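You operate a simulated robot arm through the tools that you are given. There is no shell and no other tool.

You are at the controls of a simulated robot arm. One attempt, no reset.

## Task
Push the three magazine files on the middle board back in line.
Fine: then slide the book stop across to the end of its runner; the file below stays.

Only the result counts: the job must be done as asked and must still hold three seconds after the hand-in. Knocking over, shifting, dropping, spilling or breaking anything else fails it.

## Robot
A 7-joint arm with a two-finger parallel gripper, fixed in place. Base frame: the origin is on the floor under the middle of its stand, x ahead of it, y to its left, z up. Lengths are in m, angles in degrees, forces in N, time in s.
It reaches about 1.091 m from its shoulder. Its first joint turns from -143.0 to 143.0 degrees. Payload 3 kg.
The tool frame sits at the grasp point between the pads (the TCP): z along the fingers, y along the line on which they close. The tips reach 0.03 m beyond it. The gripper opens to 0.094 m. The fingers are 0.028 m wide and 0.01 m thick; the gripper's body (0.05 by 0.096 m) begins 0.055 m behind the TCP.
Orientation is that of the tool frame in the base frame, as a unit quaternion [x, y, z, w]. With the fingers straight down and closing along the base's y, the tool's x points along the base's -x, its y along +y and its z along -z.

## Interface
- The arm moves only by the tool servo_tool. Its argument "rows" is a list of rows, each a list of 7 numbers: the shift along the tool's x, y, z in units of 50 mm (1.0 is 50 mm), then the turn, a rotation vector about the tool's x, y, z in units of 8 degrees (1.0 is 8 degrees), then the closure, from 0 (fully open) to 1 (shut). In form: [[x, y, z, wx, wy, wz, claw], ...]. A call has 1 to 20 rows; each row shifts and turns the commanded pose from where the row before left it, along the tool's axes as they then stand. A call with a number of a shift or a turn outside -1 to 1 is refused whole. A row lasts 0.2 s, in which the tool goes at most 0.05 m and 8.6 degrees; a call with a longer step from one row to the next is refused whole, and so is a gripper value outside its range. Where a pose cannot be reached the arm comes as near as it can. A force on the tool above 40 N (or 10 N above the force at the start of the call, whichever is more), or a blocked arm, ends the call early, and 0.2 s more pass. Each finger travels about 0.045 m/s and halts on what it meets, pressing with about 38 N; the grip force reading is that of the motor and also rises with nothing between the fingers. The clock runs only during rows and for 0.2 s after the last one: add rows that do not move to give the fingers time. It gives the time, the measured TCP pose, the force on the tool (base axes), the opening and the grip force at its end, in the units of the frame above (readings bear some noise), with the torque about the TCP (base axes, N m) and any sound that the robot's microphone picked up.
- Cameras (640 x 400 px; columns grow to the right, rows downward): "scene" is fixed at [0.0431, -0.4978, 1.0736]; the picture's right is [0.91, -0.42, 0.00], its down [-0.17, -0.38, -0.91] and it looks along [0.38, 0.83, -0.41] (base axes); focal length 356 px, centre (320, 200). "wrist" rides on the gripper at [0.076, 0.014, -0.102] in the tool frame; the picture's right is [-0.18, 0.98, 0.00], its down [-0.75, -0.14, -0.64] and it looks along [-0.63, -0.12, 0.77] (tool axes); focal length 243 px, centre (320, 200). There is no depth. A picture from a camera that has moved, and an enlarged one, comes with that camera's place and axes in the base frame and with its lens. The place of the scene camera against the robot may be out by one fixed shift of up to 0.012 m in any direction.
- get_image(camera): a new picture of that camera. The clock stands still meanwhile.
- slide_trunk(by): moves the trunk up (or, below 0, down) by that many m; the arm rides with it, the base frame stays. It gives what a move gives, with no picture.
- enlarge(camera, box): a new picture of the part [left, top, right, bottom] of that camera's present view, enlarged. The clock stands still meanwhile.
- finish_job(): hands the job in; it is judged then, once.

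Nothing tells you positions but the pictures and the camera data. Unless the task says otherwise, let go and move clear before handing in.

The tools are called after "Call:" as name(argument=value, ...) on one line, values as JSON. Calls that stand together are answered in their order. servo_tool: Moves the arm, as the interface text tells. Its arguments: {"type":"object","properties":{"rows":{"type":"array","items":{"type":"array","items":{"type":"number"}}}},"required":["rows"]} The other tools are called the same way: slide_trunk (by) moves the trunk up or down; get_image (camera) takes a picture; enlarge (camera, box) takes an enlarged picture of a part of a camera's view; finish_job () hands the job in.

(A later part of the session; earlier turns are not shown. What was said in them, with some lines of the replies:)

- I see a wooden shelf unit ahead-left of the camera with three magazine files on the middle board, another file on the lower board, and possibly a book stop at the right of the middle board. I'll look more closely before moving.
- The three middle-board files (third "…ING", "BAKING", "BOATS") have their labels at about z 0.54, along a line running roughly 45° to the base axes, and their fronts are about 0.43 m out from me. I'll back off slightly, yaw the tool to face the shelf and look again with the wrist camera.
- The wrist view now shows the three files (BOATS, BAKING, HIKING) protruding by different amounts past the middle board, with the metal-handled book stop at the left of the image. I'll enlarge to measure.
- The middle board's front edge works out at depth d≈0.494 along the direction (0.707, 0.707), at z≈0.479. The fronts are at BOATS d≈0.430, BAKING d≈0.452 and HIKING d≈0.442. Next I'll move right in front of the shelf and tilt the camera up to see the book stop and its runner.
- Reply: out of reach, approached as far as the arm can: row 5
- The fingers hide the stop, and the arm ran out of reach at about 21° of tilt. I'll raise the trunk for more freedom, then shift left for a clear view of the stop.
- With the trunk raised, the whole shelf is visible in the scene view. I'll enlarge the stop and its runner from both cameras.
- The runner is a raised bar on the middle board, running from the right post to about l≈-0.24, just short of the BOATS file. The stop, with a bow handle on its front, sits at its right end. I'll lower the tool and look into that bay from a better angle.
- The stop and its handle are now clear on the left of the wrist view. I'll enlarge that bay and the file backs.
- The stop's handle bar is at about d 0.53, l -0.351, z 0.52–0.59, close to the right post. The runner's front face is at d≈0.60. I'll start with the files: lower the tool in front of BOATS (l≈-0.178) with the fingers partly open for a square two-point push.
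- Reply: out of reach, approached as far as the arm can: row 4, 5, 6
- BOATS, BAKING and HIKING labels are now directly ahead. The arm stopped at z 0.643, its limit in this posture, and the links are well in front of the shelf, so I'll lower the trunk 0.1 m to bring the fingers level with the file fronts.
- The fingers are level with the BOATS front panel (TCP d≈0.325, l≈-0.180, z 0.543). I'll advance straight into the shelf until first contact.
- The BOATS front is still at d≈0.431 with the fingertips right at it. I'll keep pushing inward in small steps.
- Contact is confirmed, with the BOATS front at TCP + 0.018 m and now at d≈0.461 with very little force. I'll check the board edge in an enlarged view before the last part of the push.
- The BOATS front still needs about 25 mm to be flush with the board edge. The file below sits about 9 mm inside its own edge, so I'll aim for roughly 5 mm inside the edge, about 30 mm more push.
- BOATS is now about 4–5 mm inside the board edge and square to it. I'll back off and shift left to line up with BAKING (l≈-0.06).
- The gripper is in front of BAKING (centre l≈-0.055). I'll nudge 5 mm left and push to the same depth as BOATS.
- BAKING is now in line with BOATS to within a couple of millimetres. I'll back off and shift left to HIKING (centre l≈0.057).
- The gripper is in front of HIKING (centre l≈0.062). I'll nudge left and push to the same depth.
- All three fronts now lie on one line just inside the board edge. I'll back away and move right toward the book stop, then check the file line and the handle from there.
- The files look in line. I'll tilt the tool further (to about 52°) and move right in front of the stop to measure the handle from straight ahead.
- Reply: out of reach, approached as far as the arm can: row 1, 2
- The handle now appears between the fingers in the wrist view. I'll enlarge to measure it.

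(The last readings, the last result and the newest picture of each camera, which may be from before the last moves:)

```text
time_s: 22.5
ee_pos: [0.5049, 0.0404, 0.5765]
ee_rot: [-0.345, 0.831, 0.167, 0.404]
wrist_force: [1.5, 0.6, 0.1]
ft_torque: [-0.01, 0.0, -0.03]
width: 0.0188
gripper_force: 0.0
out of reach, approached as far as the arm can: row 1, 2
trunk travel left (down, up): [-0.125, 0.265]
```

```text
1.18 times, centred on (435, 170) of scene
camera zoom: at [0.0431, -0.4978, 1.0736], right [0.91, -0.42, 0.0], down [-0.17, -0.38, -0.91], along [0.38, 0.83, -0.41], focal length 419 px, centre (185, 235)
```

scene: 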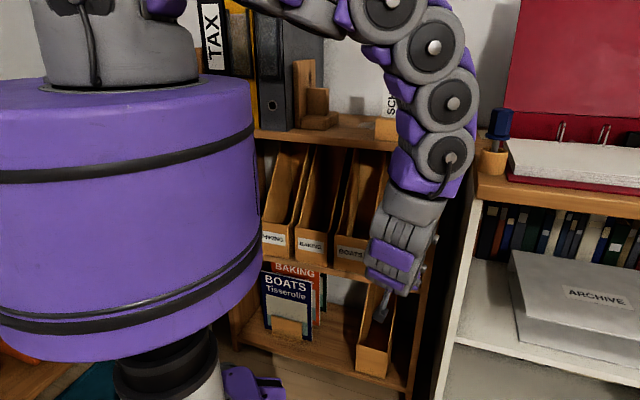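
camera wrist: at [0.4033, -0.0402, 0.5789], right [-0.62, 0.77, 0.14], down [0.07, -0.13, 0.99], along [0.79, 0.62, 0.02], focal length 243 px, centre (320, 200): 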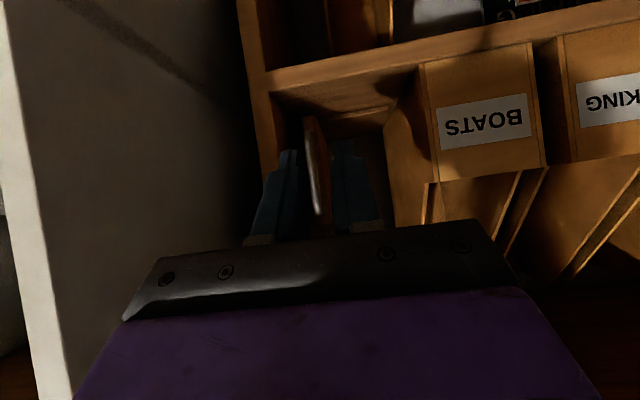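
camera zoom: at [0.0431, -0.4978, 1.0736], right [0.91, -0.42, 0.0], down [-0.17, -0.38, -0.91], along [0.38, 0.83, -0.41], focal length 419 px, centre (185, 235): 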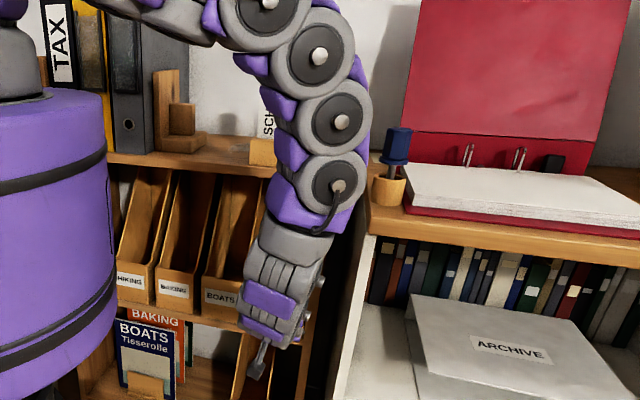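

The handle bar measures l≈-0.350, z 0.51–0.60, about 20 mm clear of the right post. I'll yaw the tool about 8° so the fingers slant away from the post, and move to a pre-grasp point behind the handle.

Call:
servo_tool(rows=[[0, 0, 0, 0.787, 0, 0.619, 0.81], [-0.722, 0.004, 0.164, 0, 0, 0, 0.81], [-0.722, 0.004, 0.164, 0, 0, 0, 0.81], [0, 0, 0, 0, 0, 0, 0.81]])

Call:
get_image(camera="wrist")

Call:
enlarge(camera="wrist", box=[220, 60, 420, 240])

Call:
get_image(camera="scene")

```text
time_s: 23.5
ee_pos: [0.5506, 0.0732, 0.6236]
ee_rot: [-0.285, 0.853, 0.14, 0.415]
wrist_force: [-0.6, -0.7, 0.0]
ft_torque: [0.01, 0.03, 0.03]
width: 0.0178
gripper_force: 0.0
trunk travel left (down, up): [-0.125, 0.265]
```

```text
taken
camera wrist: at [0.4383, 0.0077, 0.626], right [-0.5, 0.85, 0.15], down [0.05, -0.14, 0.99], along [0.86, 0.5, 0.02], focal length 243 px, centre (320, 200)
```

wrist: 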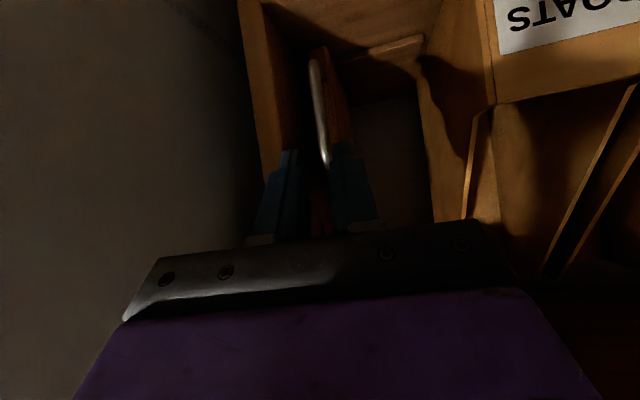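

```text
2.22 times, centred on (320, 150) of wrist
camera zoom: at [0.4383, 0.0077, 0.626], right [-0.5, 0.85, 0.15], down [0.05, -0.14, 0.99], along [0.86, 0.5, 0.02], focal length 539 px, centre (320, 311)
```

zoom: 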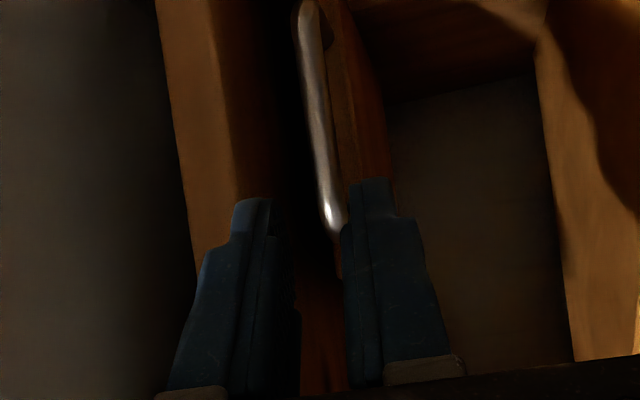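

```text
taken
```

scene: 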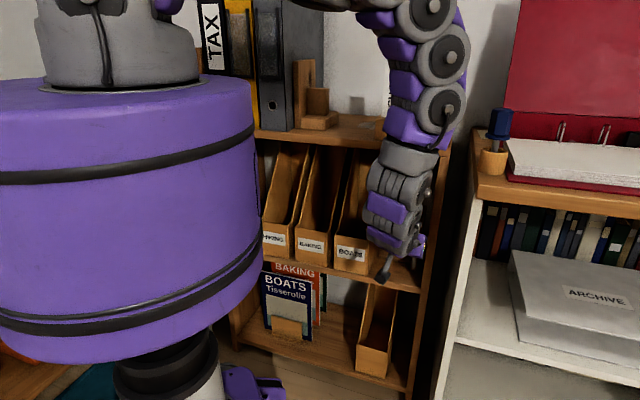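

The pre-grasp is good: the tool axis passes within about a millimetre of the bar. I'll move in along the finger axis until just short of the bar, with a tiny shift left, and check.

Call:
servo_tool(rows=[[0, 0.03, 0.5, 0, 0, 0, 0.81], [0, 0, 0.5, 0, 0, 0, 0.81], [0, 0, 0.4, 0, 0, 0, 0.81], [0, 0, 0, 0, 0, 0, 0.81]])

Call:
get_image(camera="wrist")

Call:
enlarge(camera="wrist", box=[240, 80, 400, 230])

Call:
enlarge(camera="scene", box=[340, 150, 480, 310])

```text
time_s: 24.5
ee_pos: [0.5938, 0.1074, 0.581]
ee_rot: [-0.285, 0.852, 0.139, 0.416]
wrist_force: [-0.4, 0.8, 0.6]
ft_torque: [-0.02, -0.01, -0.01]
width: 0.0175
gripper_force: 0.1
trunk travel left (down, up): [-0.125, 0.265]
```

```text
taken
camera wrist: at [0.4826, 0.0417, 0.5833], right [-0.5, 0.85, 0.15], down [0.05, -0.14, 0.99], along [0.86, 0.5, 0.03], focal length 243 px, centre (320, 200)
```

wrist: 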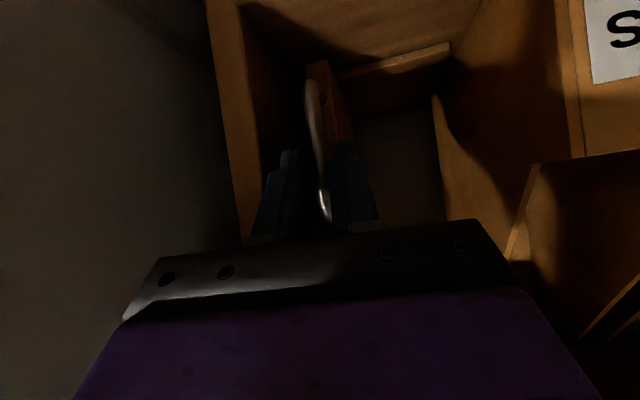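

```text
2.67 times, centred on (320, 155) of wrist
camera zoom: at [0.4826, 0.0417, 0.5833], right [-0.5, 0.85, 0.15], down [0.05, -0.14, 0.99], along [0.86, 0.5, 0.03], focal length 647 px, centre (320, 320)
```

zoom: 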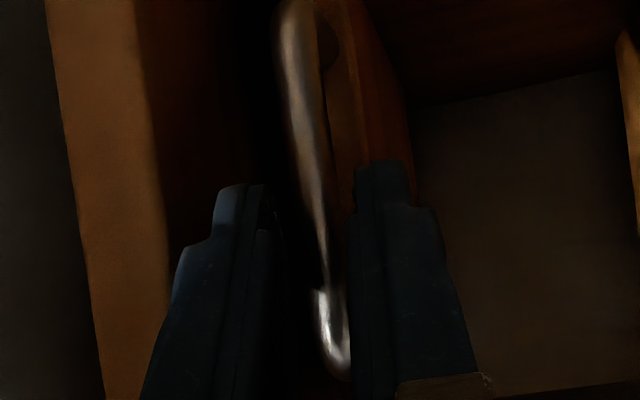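

```text
2.50 times, centred on (410, 230) of scene
camera zoom: at [0.0431, -0.4978, 1.0736], right [0.91, -0.42, 0.0], down [-0.17, -0.38, -0.91], along [0.38, 0.83, -0.41], focal length 890 px, centre (95, 125)
```

zoom: 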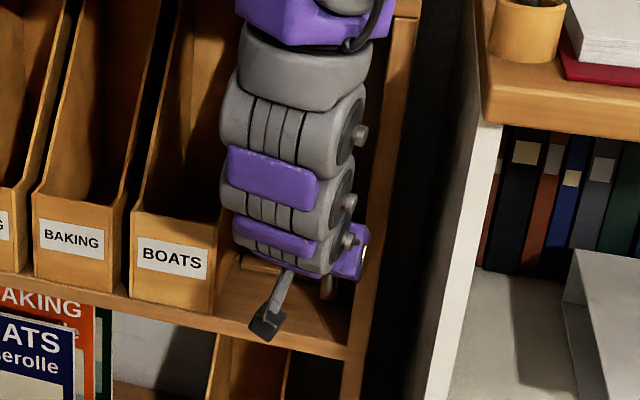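

The bar sits centred between the fingertips. I'll advance 24 mm more so the tips pass the bar.

Call:
servo_tool(rows=[[0, 0, 0.24, 0, 0, 0, 0.81], [0, 0, 0.24, 0, 0, 0, 0.81], [0, 0, 0, 0, 0, 0, 0.81]])

Call:
enlarge(camera="wrist", box=[240, 60, 400, 230])

Call:
enlarge(camera="scene", box=[340, 150, 480, 310])

```text
time_s: 25.3
ee_pos: [0.6015, 0.1121, 0.5758]
ee_rot: [-0.284, 0.853, 0.139, 0.415]
wrist_force: [0.2, 0.6, -0.1]
ft_torque: [0.01, -0.01, 0.02]
width: 0.0182
gripper_force: 0.1
out of reach, approached as far as the arm can: row 2
trunk travel left (down, up): [-0.125, 0.265]
```

```text
2.35 times, centred on (320, 145) of wrist
camera zoom: at [0.4894, 0.0463, 0.5772], right [-0.5, 0.85, 0.15], down [0.05, -0.14, 0.99], along [0.86, 0.5, 0.02], focal length 571 px, centre (320, 329)
```

zoom: 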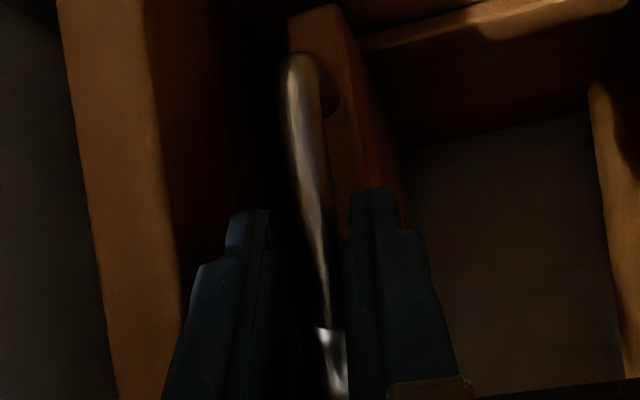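

```text
2.50 times, centred on (410, 230) of scene
camera zoom: at [0.0431, -0.4978, 1.0736], right [0.91, -0.42, 0.0], down [-0.17, -0.38, -0.91], along [0.38, 0.83, -0.41], focal length 890 px, centre (95, 125)
```

zoom: 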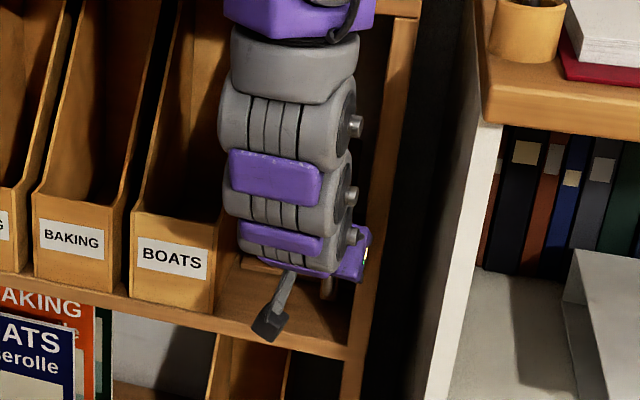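

The arm hit its reach limit about 13 mm short of the grip point. I'll back out along the finger axis, lower the trunk 6 cm for more reach, and come back to the same pre-grasp height.

Call:
servo_tool(rows=[[0, 0, -0.5, 0, 0, 0, 0.81], [0, 0, -0.6, 0, 0, 0, 0.81], [0, 0, -0.5, 0, 0, 0, 0.81], [0, 0, 0, 0, 0, 0, 0.81]])

Call:
slide_trunk(by=-0.06)

Call:
get_image(camera="wrist")

Call:
get_image(camera="scene")

```text
time_s: 26.3
ee_pos: [0.5507, 0.0739, 0.6229]
ee_rot: [-0.285, 0.852, 0.14, 0.415]
wrist_force: [-0.9, 0.7, 0.8]
ft_torque: [0.01, 0.02, -0.02]
width: 0.018
gripper_force: 0.1
trunk travel left (down, up): [-0.125, 0.265]
```

```text
time_s: 27.3
ee_pos: [0.5505, 0.0729, 0.5651]
ee_rot: [-0.285, 0.852, 0.139, 0.416]
wrist_force: [0.1, 0.0, -1.0]
ft_torque: [0.01, 0.01, -0.02]
width: 0.0179
gripper_force: 0.1
trunk travel left (down, up): [-0.065, 0.325]
```

```text
taken
camera wrist: at [0.4391, 0.0079, 0.5668], right [-0.5, 0.85, 0.15], down [0.05, -0.14, 0.99], along [0.86, 0.5, 0.03], focal length 243 px, centre (320, 200)
```

wrist: 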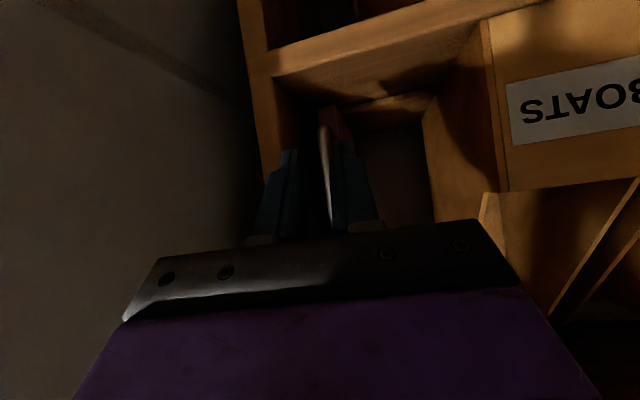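

```text
taken
```

scene: 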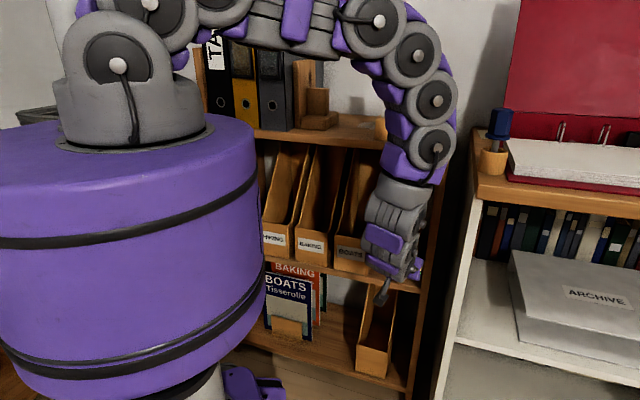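

The trunk is lower and the fingers are now level with the handle. I'll go straight in horizontally along the fingers' plane, first 45 mm, with 2 mm shift left.

Call:
servo_tool(rows=[[-0.278, 0.04, 0.354, 0, 0, 0, 0.81], [-0.278, 0, 0.354, 0, 0, 0, 0.81], [0, 0, 0, 0, 0, 0, 0.81]])

Call:
enlarge(camera="wrist", box=[240, 60, 400, 230])

```text
time_s: 28.1
ee_pos: [0.5852, 0.1017, 0.5627]
ee_rot: [-0.285, 0.853, 0.139, 0.415]
wrist_force: [-0.4, 0.5, -1.5]
ft_torque: [0.01, 0.0, 0.05]
width: 0.018
gripper_force: 0.0
trunk travel left (down, up): [-0.065, 0.325]
```

```text
2.35 times, centred on (320, 145) of wrist
camera zoom: at [0.4733, 0.0368, 0.5665], right [-0.5, 0.85, 0.15], down [0.05, -0.14, 0.99], along [0.86, 0.5, 0.02], focal length 571 px, centre (320, 329)
```

zoom: 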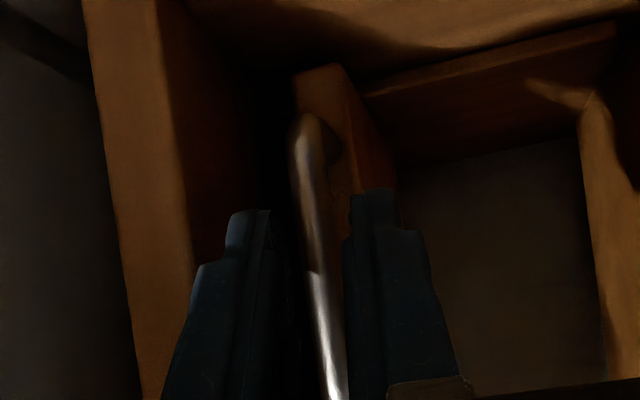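

Clear on both sides; advancing the remaining 30 mm.

Call:
servo_tool(rows=[[-0.187, 0, 0.238, 0, 0, 0, 0.81], [-0.187, 0, 0.238, 0, 0, 0, 0.81], [0, 0, 0, 0, 0, 0, 0.81]])

Call:
enlarge(camera="wrist", box=[240, 60, 400, 230])

Call:
enlarge(camera="scene", box=[340, 150, 480, 310])

```text
time_s: 28.9
ee_pos: [0.6094, 0.1207, 0.5645]
ee_rot: [-0.285, 0.853, 0.139, 0.415]
wrist_force: [0.5, 0.3, -0.3]
ft_torque: [-0.01, -0.01, 0.01]
width: 0.018
gripper_force: 0.0
trunk travel left (down, up): [-0.065, 0.325]
```

```text
2.35 times, centred on (320, 145) of wrist
camera zoom: at [0.4983, 0.055, 0.5669], right [-0.5, 0.85, 0.15], down [0.05, -0.14, 0.99], along [0.86, 0.5, 0.03], focal length 571 px, centre (320, 329)
```

zoom: 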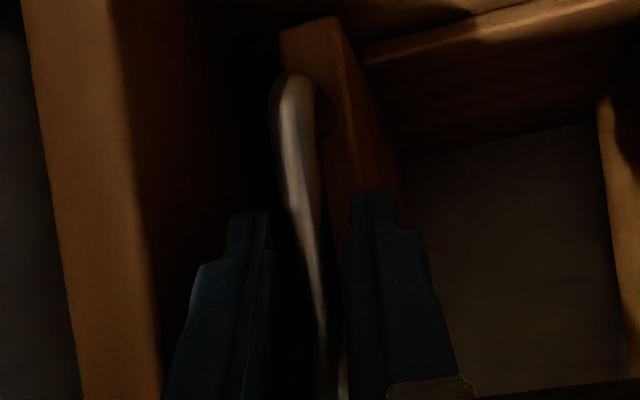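

```text
2.50 times, centred on (410, 230) of scene
camera zoom: at [0.0431, -0.4978, 1.0736], right [0.91, -0.42, 0.0], down [-0.17, -0.38, -0.91], along [0.38, 0.83, -0.41], focal length 890 px, centre (95, 125)
```

zoom: 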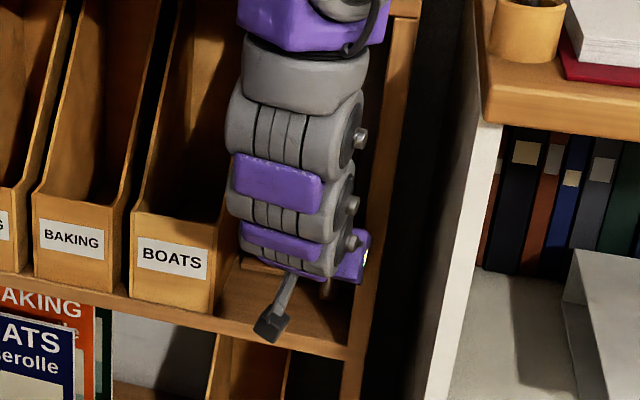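

The fingertips straddle the bar. Closing the gripper on it now.

Call:
servo_tool(rows=[[0, 0, 0, 0, 0, 0, 0.9], [0, 0, 0, 0, 0, 0, 1], [0, 0, 0, 0, 0, 0, 1], [0, 0, 0, 0, 0, 0, 1]])

Call:
enlarge(camera="wrist", box=[240, 60, 400, 230])

```text
time_s: 29.9
ee_pos: [0.6089, 0.1194, 0.5644]
ee_rot: [-0.285, 0.853, 0.139, 0.415]
wrist_force: [-6.5, -6.0, 1.2]
ft_torque: [-0.54, -0.24, -0.05]
width: 0.0119
gripper_force: 45.0
trunk travel left (down, up): [-0.065, 0.325]
```

```text
2.35 times, centred on (320, 145) of wrist
camera zoom: at [0.4976, 0.054, 0.5668], right [-0.5, 0.85, 0.15], down [0.05, -0.14, 0.99], along [0.86, 0.5, 0.02], focal length 571 px, centre (320, 329)
```

zoom: 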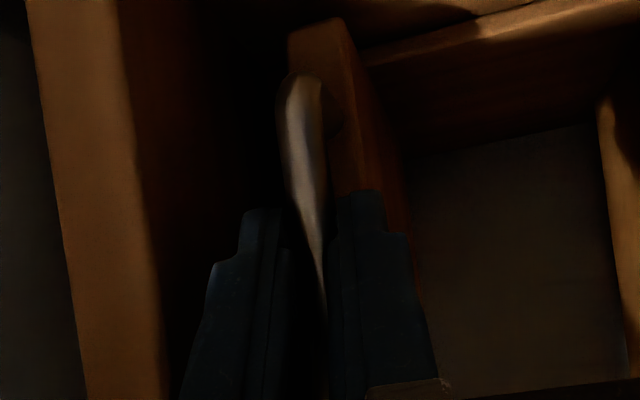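

The bar is gripped (width 11.9 mm, 45 N). I'll start sliding the stop left along the runner in small steps, watching the force.

Call:
servo_tool(rows=[[0.0176, 0.198, -0.0216, 0, 0, 0, 1], [0.0176, 0.198, -0.0216, 0, 0, 0, 1], [0.0176, 0.198, -0.0216, 0, 0, 0, 1], [0, 0, 0, 0, 0, 0, 1]])

Call:
get_image(camera="wrist")

Call:
enlarge(camera="scene", box=[340, 150, 480, 310])

```text
time_s: 30.9
ee_pos: [0.5875, 0.1419, 0.5653]
ee_rot: [-0.285, 0.852, 0.14, 0.415]
wrist_force: [-4.0, -4.3, 0.7]
ft_torque: [-0.71, 0.12, -0.03]
width: 0.0119
gripper_force: 45.5
trunk travel left (down, up): [-0.065, 0.325]
```

```text
taken
camera wrist: at [0.4757, 0.0758, 0.5669], right [-0.5, 0.85, 0.15], down [0.05, -0.14, 0.99], along [0.86, 0.5, 0.02], focal length 243 px, centre (320, 200)
```

wrist: 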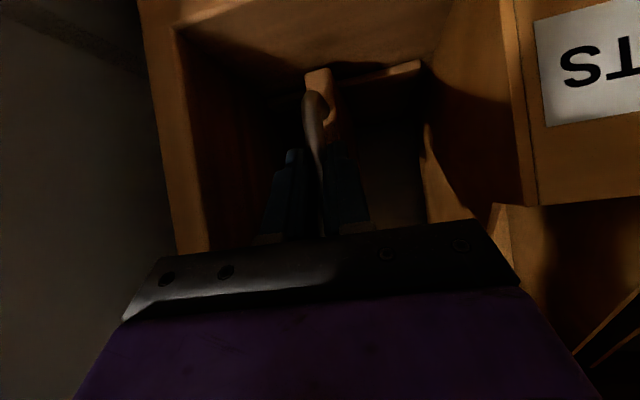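

```text
2.50 times, centred on (410, 230) of scene
camera zoom: at [0.0431, -0.4978, 1.0736], right [0.91, -0.42, 0.0], down [-0.17, -0.38, -0.91], along [0.38, 0.83, -0.41], focal length 890 px, centre (95, 125)
```

zoom: 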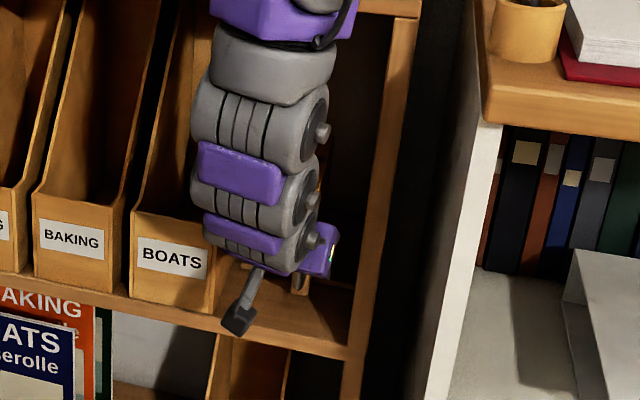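

The stop slides freely; it's now at about l -0.317. I'll continue another 40 mm, still leaving room between the left finger and BOATS.

Call:
servo_tool(rows=[[0.0176, 0.198, -0.0216, 0, 0, 0, 1], [0.0176, 0.198, -0.0216, 0, 0, 0, 1], [0.0176, 0.198, -0.0216, 0, 0, 0, 1], [0.0176, 0.198, -0.0216, 0, 0, 0, 1], [0, 0, 0, 0, 0, 0, 1]])

Call:
get_image(camera="wrist")

Call:
enlarge(camera="wrist", box=[240, 20, 480, 230])

Call:
enlarge(camera="scene", box=[340, 150, 480, 310])

```text
time_s: 32.1
ee_pos: [0.559, 0.1701, 0.5642]
ee_rot: [-0.285, 0.853, 0.14, 0.414]
wrist_force: [-8.1, -7.6, 0.0]
ft_torque: [-0.34, -0.33, 0.01]
width: 0.0115
gripper_force: 45.0
trunk travel left (down, up): [-0.065, 0.325]
```

```text
taken
camera wrist: at [0.4469, 0.1046, 0.567], right [-0.5, 0.85, 0.15], down [0.05, -0.14, 0.99], along [0.86, 0.5, 0.02], focal length 243 px, centre (320, 200)
```

wrist: 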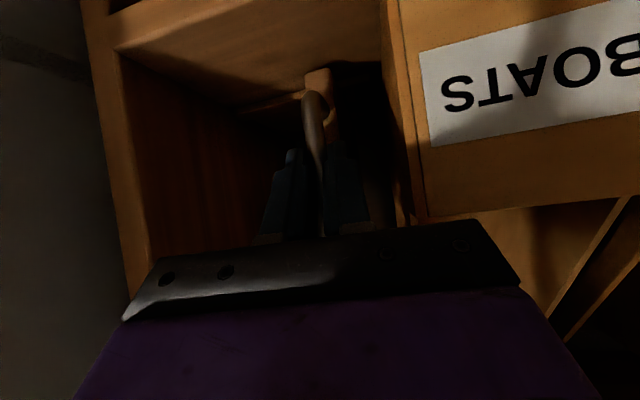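

```text
1.90 times, centred on (360, 125) of wrist
camera zoom: at [0.4469, 0.1046, 0.567], right [-0.5, 0.85, 0.15], down [0.05, -0.14, 0.99], along [0.86, 0.5, 0.02], focal length 462 px, centre (244, 343)
```

zoom: 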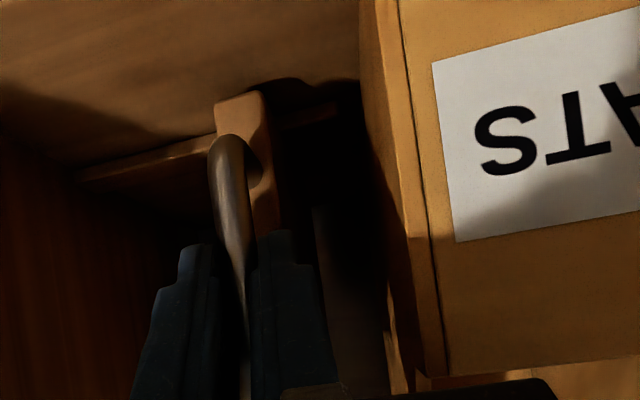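

```text
2.50 times, centred on (410, 230) of scene
camera zoom: at [0.0431, -0.4978, 1.0736], right [0.91, -0.42, 0.0], down [-0.17, -0.38, -0.91], along [0.38, 0.83, -0.41], focal length 890 px, centre (95, 125)
```

zoom: 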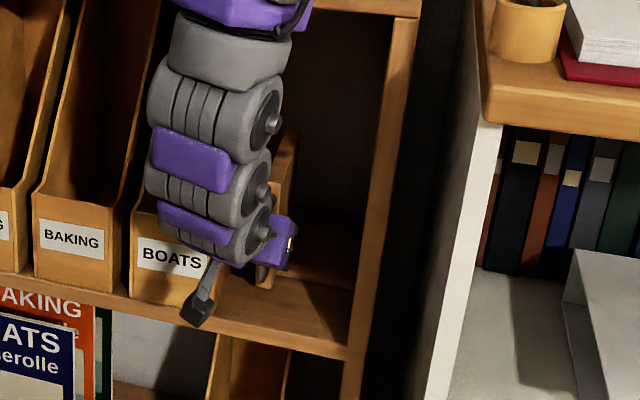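

The stop has travelled to about l -0.277 and moves freely, but the left finger is getting close to BOATS. I'll let go, back out, straighten the yaw and close the fingers, then push the last stretch from the right of the handle.

Call:
servo_tool(rows=[[0, 0, 0, 0, 0, 0, 0.8], [0, 0, 0, 0, 0, 0, 0.8], [0.231, 0, -0.296, 0, 0, 0, 0.8], [0.231, 0, -0.296, 0, 0, 0, 0.8], [0.231, 0, -0.296, 0, 0, 0, 0.8], [0.231, 0, -0.296, 0, 0, 0, 0.8], [0, 0, 0, 0, 0, 0, 0.8]])

Call:
get_image(camera="wrist")

Call:
enlarge(camera="wrist", box=[200, 40, 480, 230])

```text
time_s: 33.7
ee_pos: [0.4985, 0.1245, 0.5645]
ee_rot: [-0.285, 0.852, 0.14, 0.415]
wrist_force: [-0.3, 0.5, 0.7]
ft_torque: [0.0, 0.01, 0.02]
width: 0.0189
gripper_force: 0.0
trunk travel left (down, up): [-0.065, 0.325]
```

```text
taken
camera wrist: at [0.3871, 0.0588, 0.5673], right [-0.5, 0.85, 0.15], down [0.05, -0.14, 0.99], along [0.86, 0.5, 0.02], focal length 243 px, centre (320, 200)
```

wrist: 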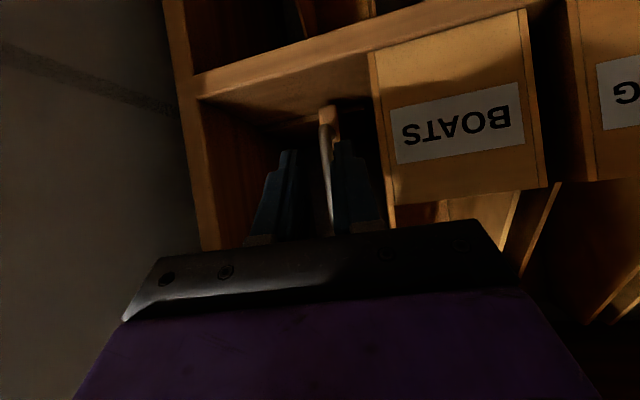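

```text
2.11 times, centred on (340, 135) of wrist
camera zoom: at [0.3871, 0.0588, 0.5673], right [-0.5, 0.85, 0.15], down [0.05, -0.14, 0.99], along [0.86, 0.5, 0.02], focal length 511 px, centre (278, 337)
```

zoom: 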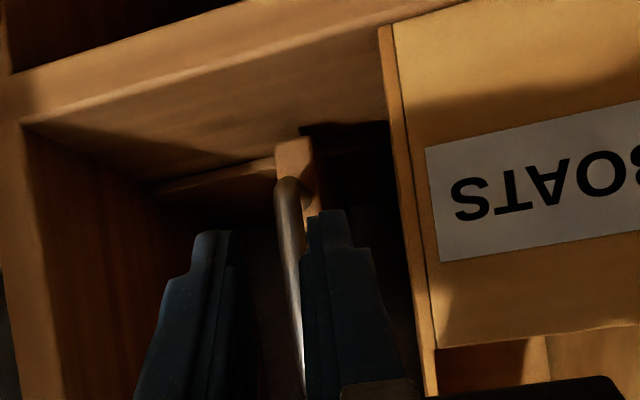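

The stop stayed put with its bar at about l -0.2785. The runner end is at about -0.241 and BOATS's near wall at about -0.23. I'll straighten the yaw, close the fingers and shift to the right of the handle.

Call:
servo_tool(rows=[[0, 0, 0, -0.787, 0, -0.617, 0.9], [0, -0.73, 0, 0, 0, 0, 1], [0, 0, 0, 0, 0, 0, 1], [0, 0, 0, 0, 0, 0, 1]])

Call:
get_image(camera="wrist")

Call:
enlarge(camera="wrist", box=[200, 40, 480, 230])

```text
time_s: 34.7
ee_pos: [0.5279, 0.0991, 0.5648]
ee_rot: [-0.345, 0.83, 0.169, 0.405]
wrist_force: [-1.5, 0.0, -0.9]
ft_torque: [0.01, -0.02, 0.0]
width: 0.0
gripper_force: 32.6
trunk travel left (down, up): [-0.065, 0.325]
```

```text
taken
camera wrist: at [0.4259, 0.0183, 0.5667], right [-0.61, 0.78, 0.15], down [0.07, -0.13, 0.99], along [0.79, 0.62, 0.03], focal length 243 px, centre (320, 200)
```

wrist: 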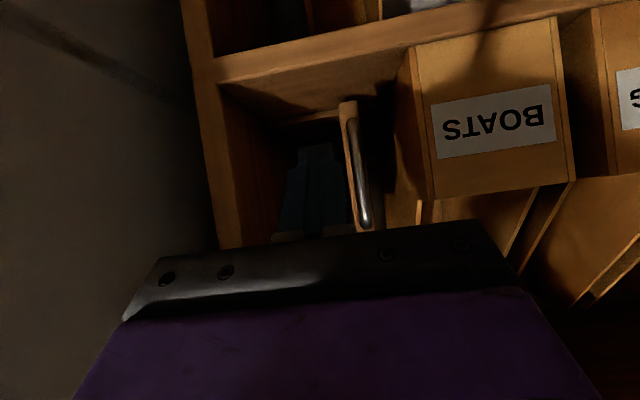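

```text
2.11 times, centred on (340, 135) of wrist
camera zoom: at [0.4259, 0.0183, 0.5667], right [-0.61, 0.78, 0.15], down [0.07, -0.13, 0.99], along [0.79, 0.62, 0.03], focal length 511 px, centre (278, 337)
```

zoom: 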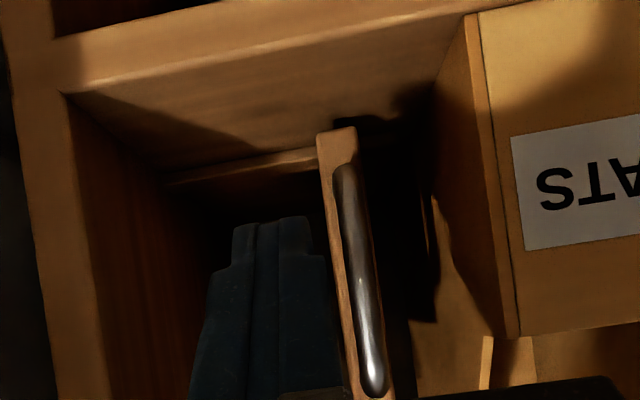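

The closed fingers are to the right of the bar with about 1 cm of gap. I'll advance to the handle's depth.

Call:
servo_tool(rows=[[-0.299, 0, 0.381, 0, 0, 0, 1], [-0.299, 0, 0.381, 0, 0, 0, 1], [-0.299, 0, 0.381, 0, 0, 0, 1], [0, 0, 0, 0, 0, 0, 1]])

Call:
enlarge(camera="wrist", box=[200, 20, 480, 230])

```text
time_s: 35.7
ee_pos: [0.5776, 0.1511, 0.5641]
ee_rot: [-0.344, 0.831, 0.168, 0.405]
wrist_force: [-0.9, 0.5, 0.6]
ft_torque: [0.03, 0.01, -0.03]
width: 0.0
gripper_force: 33.8
trunk travel left (down, up): [-0.065, 0.325]
```

```text
1.90 times, centred on (340, 125) of wrist
camera zoom: at [0.4762, 0.0712, 0.5659], right [-0.61, 0.78, 0.15], down [0.07, -0.13, 0.99], along [0.79, 0.62, 0.02], focal length 462 px, centre (282, 343)
```

zoom: 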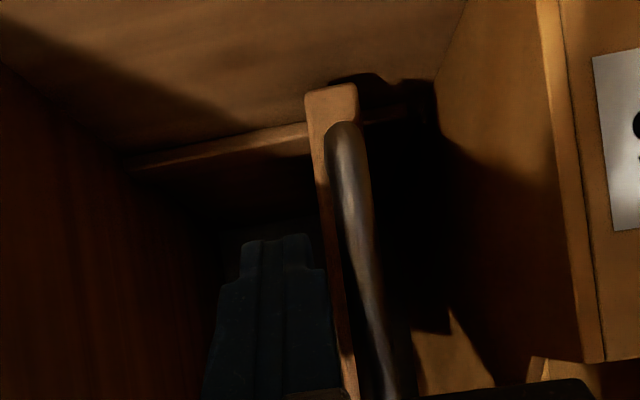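

In position at the handle's depth. Pushing left in small steps.

Call:
servo_tool(rows=[[0, 0.1, 0, 0, 0, 0, 1], [0, 0.1, 0, 0, 0, 0, 1], [0, 0.1, 0, 0, 0, 0, 1], [0, 0.1, 0, 0, 0, 0, 1], [0, 0.1, 0, 0, 0, 0, 1], [0, 0, 0, 0, 0, 0, 1]])

Call:
enlarge(camera="wrist", box=[200, 20, 480, 230])

Call:
enlarge(camera="scene", box=[340, 150, 480, 310])

```text
time_s: 37.1
ee_pos: [0.5632, 0.1608, 0.5661]
ee_rot: [-0.337, 0.833, 0.161, 0.408]
wrist_force: [13.4, -21.9, -10.4]
ft_torque: [-0.34, -0.03, -0.35]
width: 0.0
gripper_force: 33.2
trunk travel left (down, up): [-0.065, 0.325]
stopped in row 6: the force on the tool passed its limit at 42 N (the readings are from after the stop); the commanded pose is now the measured one
```

```text
1.90 times, centred on (340, 125) of wrist
camera zoom: at [0.4603, 0.0829, 0.5682], right [-0.6, 0.79, 0.14], down [0.06, -0.13, 0.99], along [0.8, 0.6, 0.03], focal length 462 px, centre (282, 343)
```

zoom: 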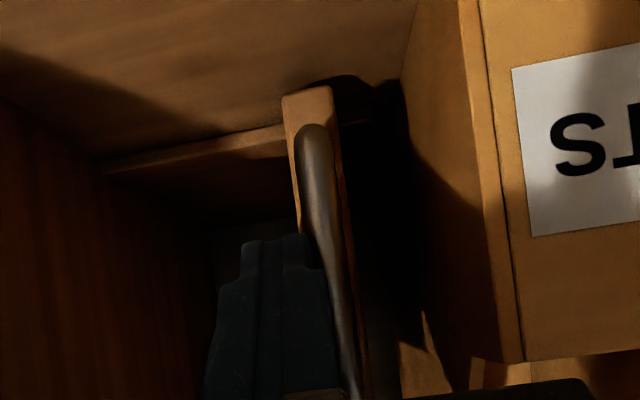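

```text
2.50 times, centred on (410, 230) of scene
camera zoom: at [0.0431, -0.4978, 1.0736], right [0.91, -0.42, 0.0], down [-0.17, -0.38, -0.91], along [0.38, 0.83, -0.41], focal length 890 px, centre (95, 125)
```

zoom: 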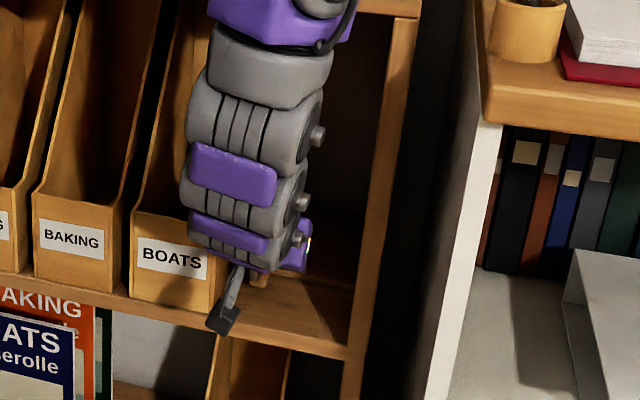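

The push met firm resistance (42 N) with the handle at about l -0.270. The torque reading shows the contact is at the handle bar, not a file. I'll test gently whether this is the end stop.

Call:
servo_tool(rows=[[0, 0.03, 0, 0, 0, 0, 1], [0, 0.03, 0, 0, 0, 0, 1], [0, 0, 0, 0, 0, 0, 1]])

Call:
get_image(camera="wrist")

```text
time_s: 37.6
ee_pos: [0.5632, 0.1603, 0.5692]
ee_rot: [-0.334, 0.834, 0.158, 0.411]
wrist_force: [10.8, -20.6, -8.4]
ft_torque: [-0.19, 0.07, -0.35]
width: 0.0001
gripper_force: 32.7
trunk travel left (down, up): [-0.065, 0.325]
stopped in row 2: the force on the tool passed its limit at 42 N (the readings are from after the stop); the commanded pose is now the measured one
```

```text
taken
camera wrist: at [0.4587, 0.0829, 0.5706], right [-0.59, 0.79, 0.13], down [0.06, -0.13, 0.99], along [0.8, 0.6, 0.03], focal length 243 px, centre (320, 200)
```

wrist: 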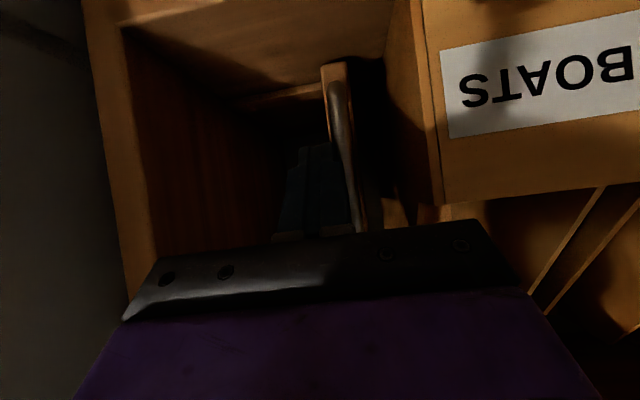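

The handle is rigid there, so the stop appears to be at its travel end. I'll ease off to the right, back out and inspect the stop and runner end.

Call:
servo_tool(rows=[[0, -0.2, 0, 0, 0, 0, 1], [0, -0.1, 0, 0, 0, 0, 1], [0.309, 0, -0.393, 0, 0, 0, 1], [0.309, 0, -0.393, 0, 0, 0, 1], [0.309, 0, -0.393, 0, 0, 0, 1], [0, 0, 0, 0, 0, 0, 1]])

Call:
get_image(camera="wrist")

Call:
enlarge(camera="wrist", box=[180, 20, 460, 230])

Call:
get_image(camera="scene")

```text
time_s: 39.0
ee_pos: [0.5155, 0.1001, 0.5681]
ee_rot: [-0.338, 0.832, 0.161, 0.41]
wrist_force: [-0.8, -0.6, -0.3]
ft_torque: [0.01, 0.02, 0.01]
width: 0.0002
gripper_force: 33.5
trunk travel left (down, up): [-0.065, 0.325]
```

```text
taken
camera wrist: at [0.4135, 0.0212, 0.5695], right [-0.6, 0.79, 0.14], down [0.06, -0.13, 0.99], along [0.8, 0.6, 0.03], focal length 243 px, centre (320, 200)
```

wrist: 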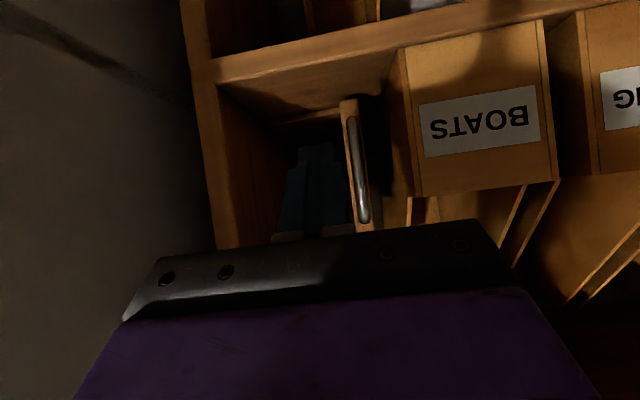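

```text
1.90 times, centred on (320, 125) of wrist
camera zoom: at [0.4135, 0.0212, 0.5695], right [-0.6, 0.79, 0.14], down [0.06, -0.13, 0.99], along [0.8, 0.6, 0.03], focal length 462 px, centre (320, 343)
```

zoom: 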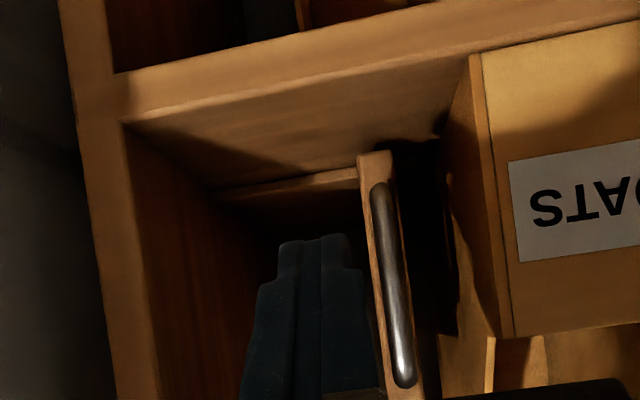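

```text
taken
```

scene: 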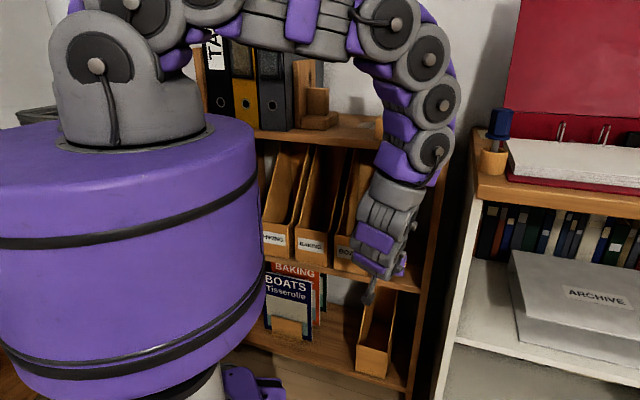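

The stop is now at about l -0.270, some 80 mm from its start. I'll lift and move the arm left out of the scene camera's line of sight, to check the stop against the runner end and the file line.

Call:
servo_tool(rows=[[-0.6, 0, -0.62, 0, 0, 0, 1], [-0.6, 0, -0.62, 0, 0, 0, 1], [0, 0.8, 0, 0, 0.9, 0, 1], [0, 0.8, 0, 0, 0.9, 0, 1], [0, 0.8, 0, 0, 0.9, 0, 1], [0, 0.9, 0, 0, 0, 0, 1], [0, 0.9, 0, 0, 0, 0, 1], [0, 0.9, 0, 0, 0, 0, 1], [0, 0, 0, 0, 0, 0, 1]])

Call:
get_image(camera="wrist")

Call:
get_image(camera="scene")

Call:
enlarge(camera="scene", box=[340, 180, 460, 300])

```text
time_s: 41.0
ee_pos: [0.3306, 0.2765, 0.6508]
ee_rot: [-0.362, 0.894, 0.094, 0.248]
wrist_force: [-0.1, -0.7, -0.2]
ft_torque: [-0.02, 0.0, 0.0]
width: 0.0
gripper_force: 33.4
trunk travel left (down, up): [-0.065, 0.325]
```

```text
taken
camera wrist: at [0.2348, 0.2048, 0.6992], right [-0.57, 0.82, 0.08], down [0.32, 0.13, 0.94], along [0.76, 0.56, -0.34], focal length 243 px, centre (320, 200)
```

wrist: 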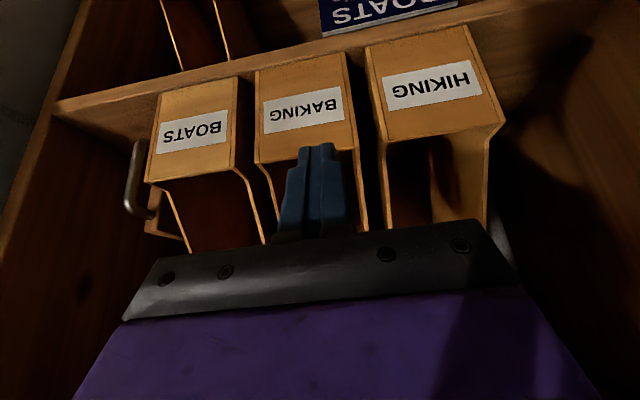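

```text
taken
```

scene: 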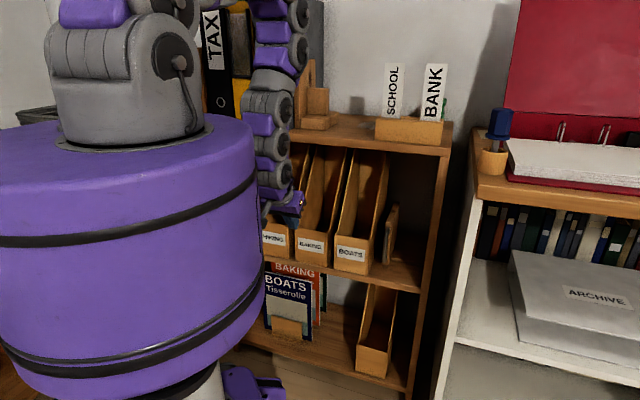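

```text
3.33 times, centred on (400, 240) of scene
camera zoom: at [0.0431, -0.4978, 1.0736], right [0.91, -0.42, 0.0], down [-0.17, -0.38, -0.91], along [0.38, 0.83, -0.41], focal length 1186 px, centre (53, 67)
```

zoom: 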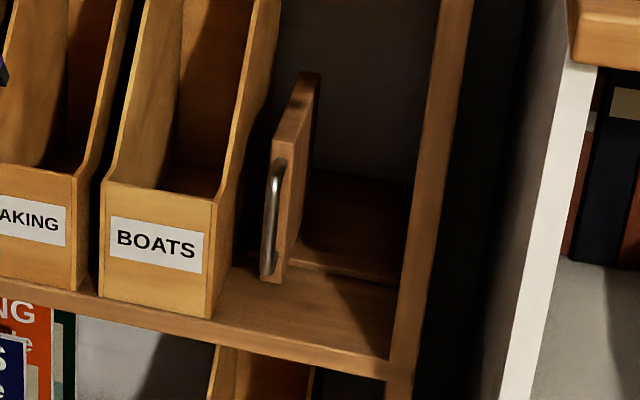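

The scene shows all three files in line just inside the board edge, and the stop moved over next to BOATS. I'll zoom in on the runner's left end by the stop.

Call:
enlarge(camera="scene", box=[375, 225, 435, 285])

Call:
enlarge(camera="scene", box=[255, 190, 425, 300])

Call:
enlarge(camera="wrist", box=[40, 20, 360, 220])

Call:
enlarge(camera="wrist", box=[220, 0, 540, 200])

```text
6.67 times, centred on (405, 255) of scene
camera zoom: at [0.0431, -0.4978, 1.0736], right [0.91, -0.42, 0.0], down [-0.17, -0.38, -0.91], along [0.38, 0.83, -0.41], focal length 2372 px, centre (-247, -167)
```

zoom: 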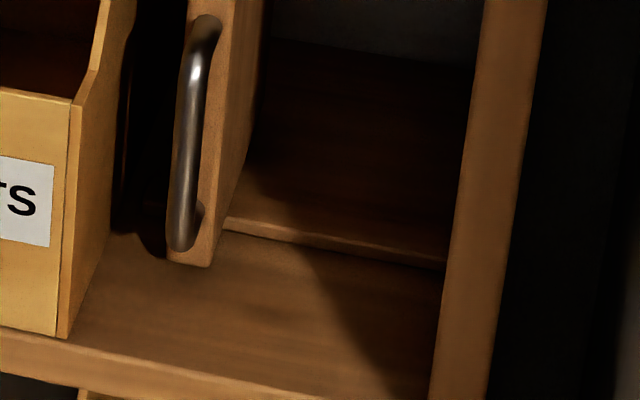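

```text
3.64 times, centred on (340, 245) of scene
camera zoom: at [0.0431, -0.4978, 1.0736], right [0.91, -0.42, 0.0], down [-0.17, -0.38, -0.91], along [0.38, 0.83, -0.41], focal length 1294 px, centre (247, 36)
```

zoom: 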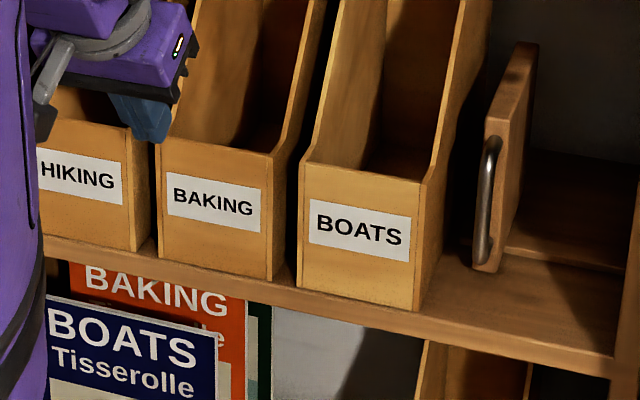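

```text
2.00 times, centred on (200, 120) of wrist
camera zoom: at [0.2348, 0.2048, 0.6992], right [-0.57, 0.82, 0.08], down [0.32, 0.13, 0.94], along [0.76, 0.56, -0.34], focal length 485 px, centre (560, 360)
```

zoom: 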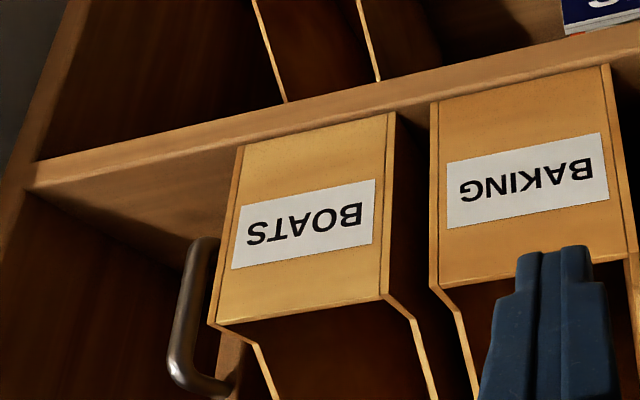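

```text
2.00 times, centred on (380, 100) of wrist
camera zoom: at [0.2348, 0.2048, 0.6992], right [-0.57, 0.82, 0.08], down [0.32, 0.13, 0.94], along [0.76, 0.56, -0.34], focal length 485 px, centre (200, 400)
```

zoom: 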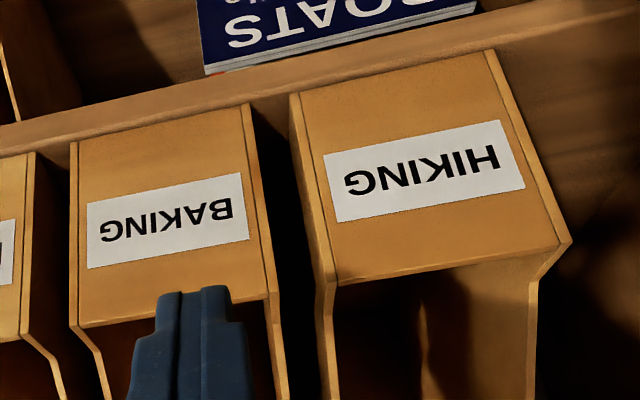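

All three fronts measure d≈0.499–0.501 and square, about 3–5 mm inside the board edge. The stop is hard against its travel end, and BOATS and the lower file haven't shifted. I'll back the arm clear of the shelf and take a final look.

Call:
servo_tool(rows=[[0.6, 0, -0.36, 0, 0, 0, 1], [0.6, 0, -0.36, 0, 0, 0, 1], [-0.3, 0, -0.6, 0, 0, 0, 1], [0, 0, 0, 0, 0, 0, 1]])

Call:
get_image(camera="scene")

Call:
get_image(camera="wrist")

Call:
enlarge(camera="scene", box=[240, 190, 460, 400])

```text
time_s: 42.0
ee_pos: [0.2858, 0.2382, 0.6441]
ee_rot: [-0.362, 0.894, 0.095, 0.246]
wrist_force: [0.3, 0.3, -0.4]
ft_torque: [0.02, 0.05, 0.02]
width: 0.0
gripper_force: 32.6
out of reach, approached as far as the arm can: row 2, 3
trunk travel left (down, up): [-0.065, 0.325]
```

```text
taken
```

scene: 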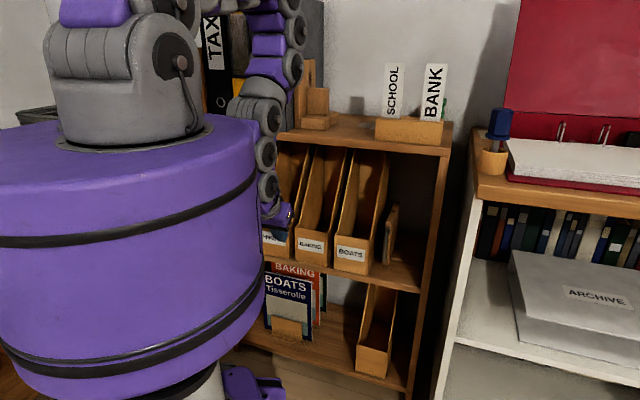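

```text
taken
camera wrist: at [0.1896, 0.1679, 0.6919], right [-0.57, 0.82, 0.08], down [0.32, 0.13, 0.94], along [0.76, 0.56, -0.34], focal length 243 px, centre (320, 200)
```

wrist: 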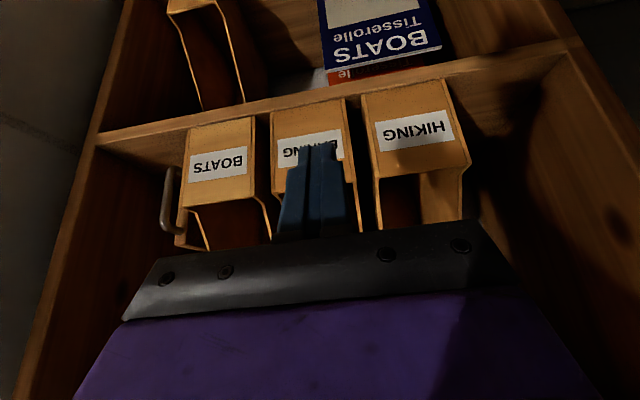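

```text
1.90 times, centred on (350, 295) of scene
camera zoom: at [0.0431, -0.4978, 1.0736], right [0.91, -0.42, 0.0], down [-0.17, -0.38, -0.91], along [0.38, 0.83, -0.41], focal length 678 px, centre (263, 19)
```

zoom: 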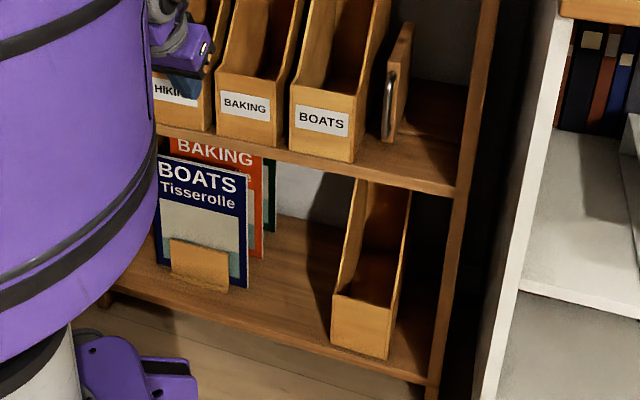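

The three files stand in line at the board edge, and the book stop is at the end of its travel beside BOATS. The lower file and everything else look unchanged, and the arm is about 0.11 m clear of the shelf, so I'm handing the job in.

Call:
finish_job()

```text
The job is handed in.
```

I pushed the three magazine files (BOATS, BAKING and HIKING) back in line and slid the book stop across until it would go no further. The job is handed in; I haven't been shown the verdict.

- **Files:** the three fronts line up to within about 2 mm of each other. They sit about 3–5 mm inside the front edge of the middle board. I took "in line" to mean level with that edge.
- **Book stop:** it moved about 80 mm to the left. Two pushes of about 42 N then moved it no further, so I took that as the end of its travel. My measurements put about 20 mm of the runner bar beyond it. That part was in shadow, so I couldn't see what stops it there.
- **File below:** I didn't touch it, and it looks unmoved, as does everything else on the shelves.
- **Arm:** it was about 0.11 m clear of the files at hand-in.
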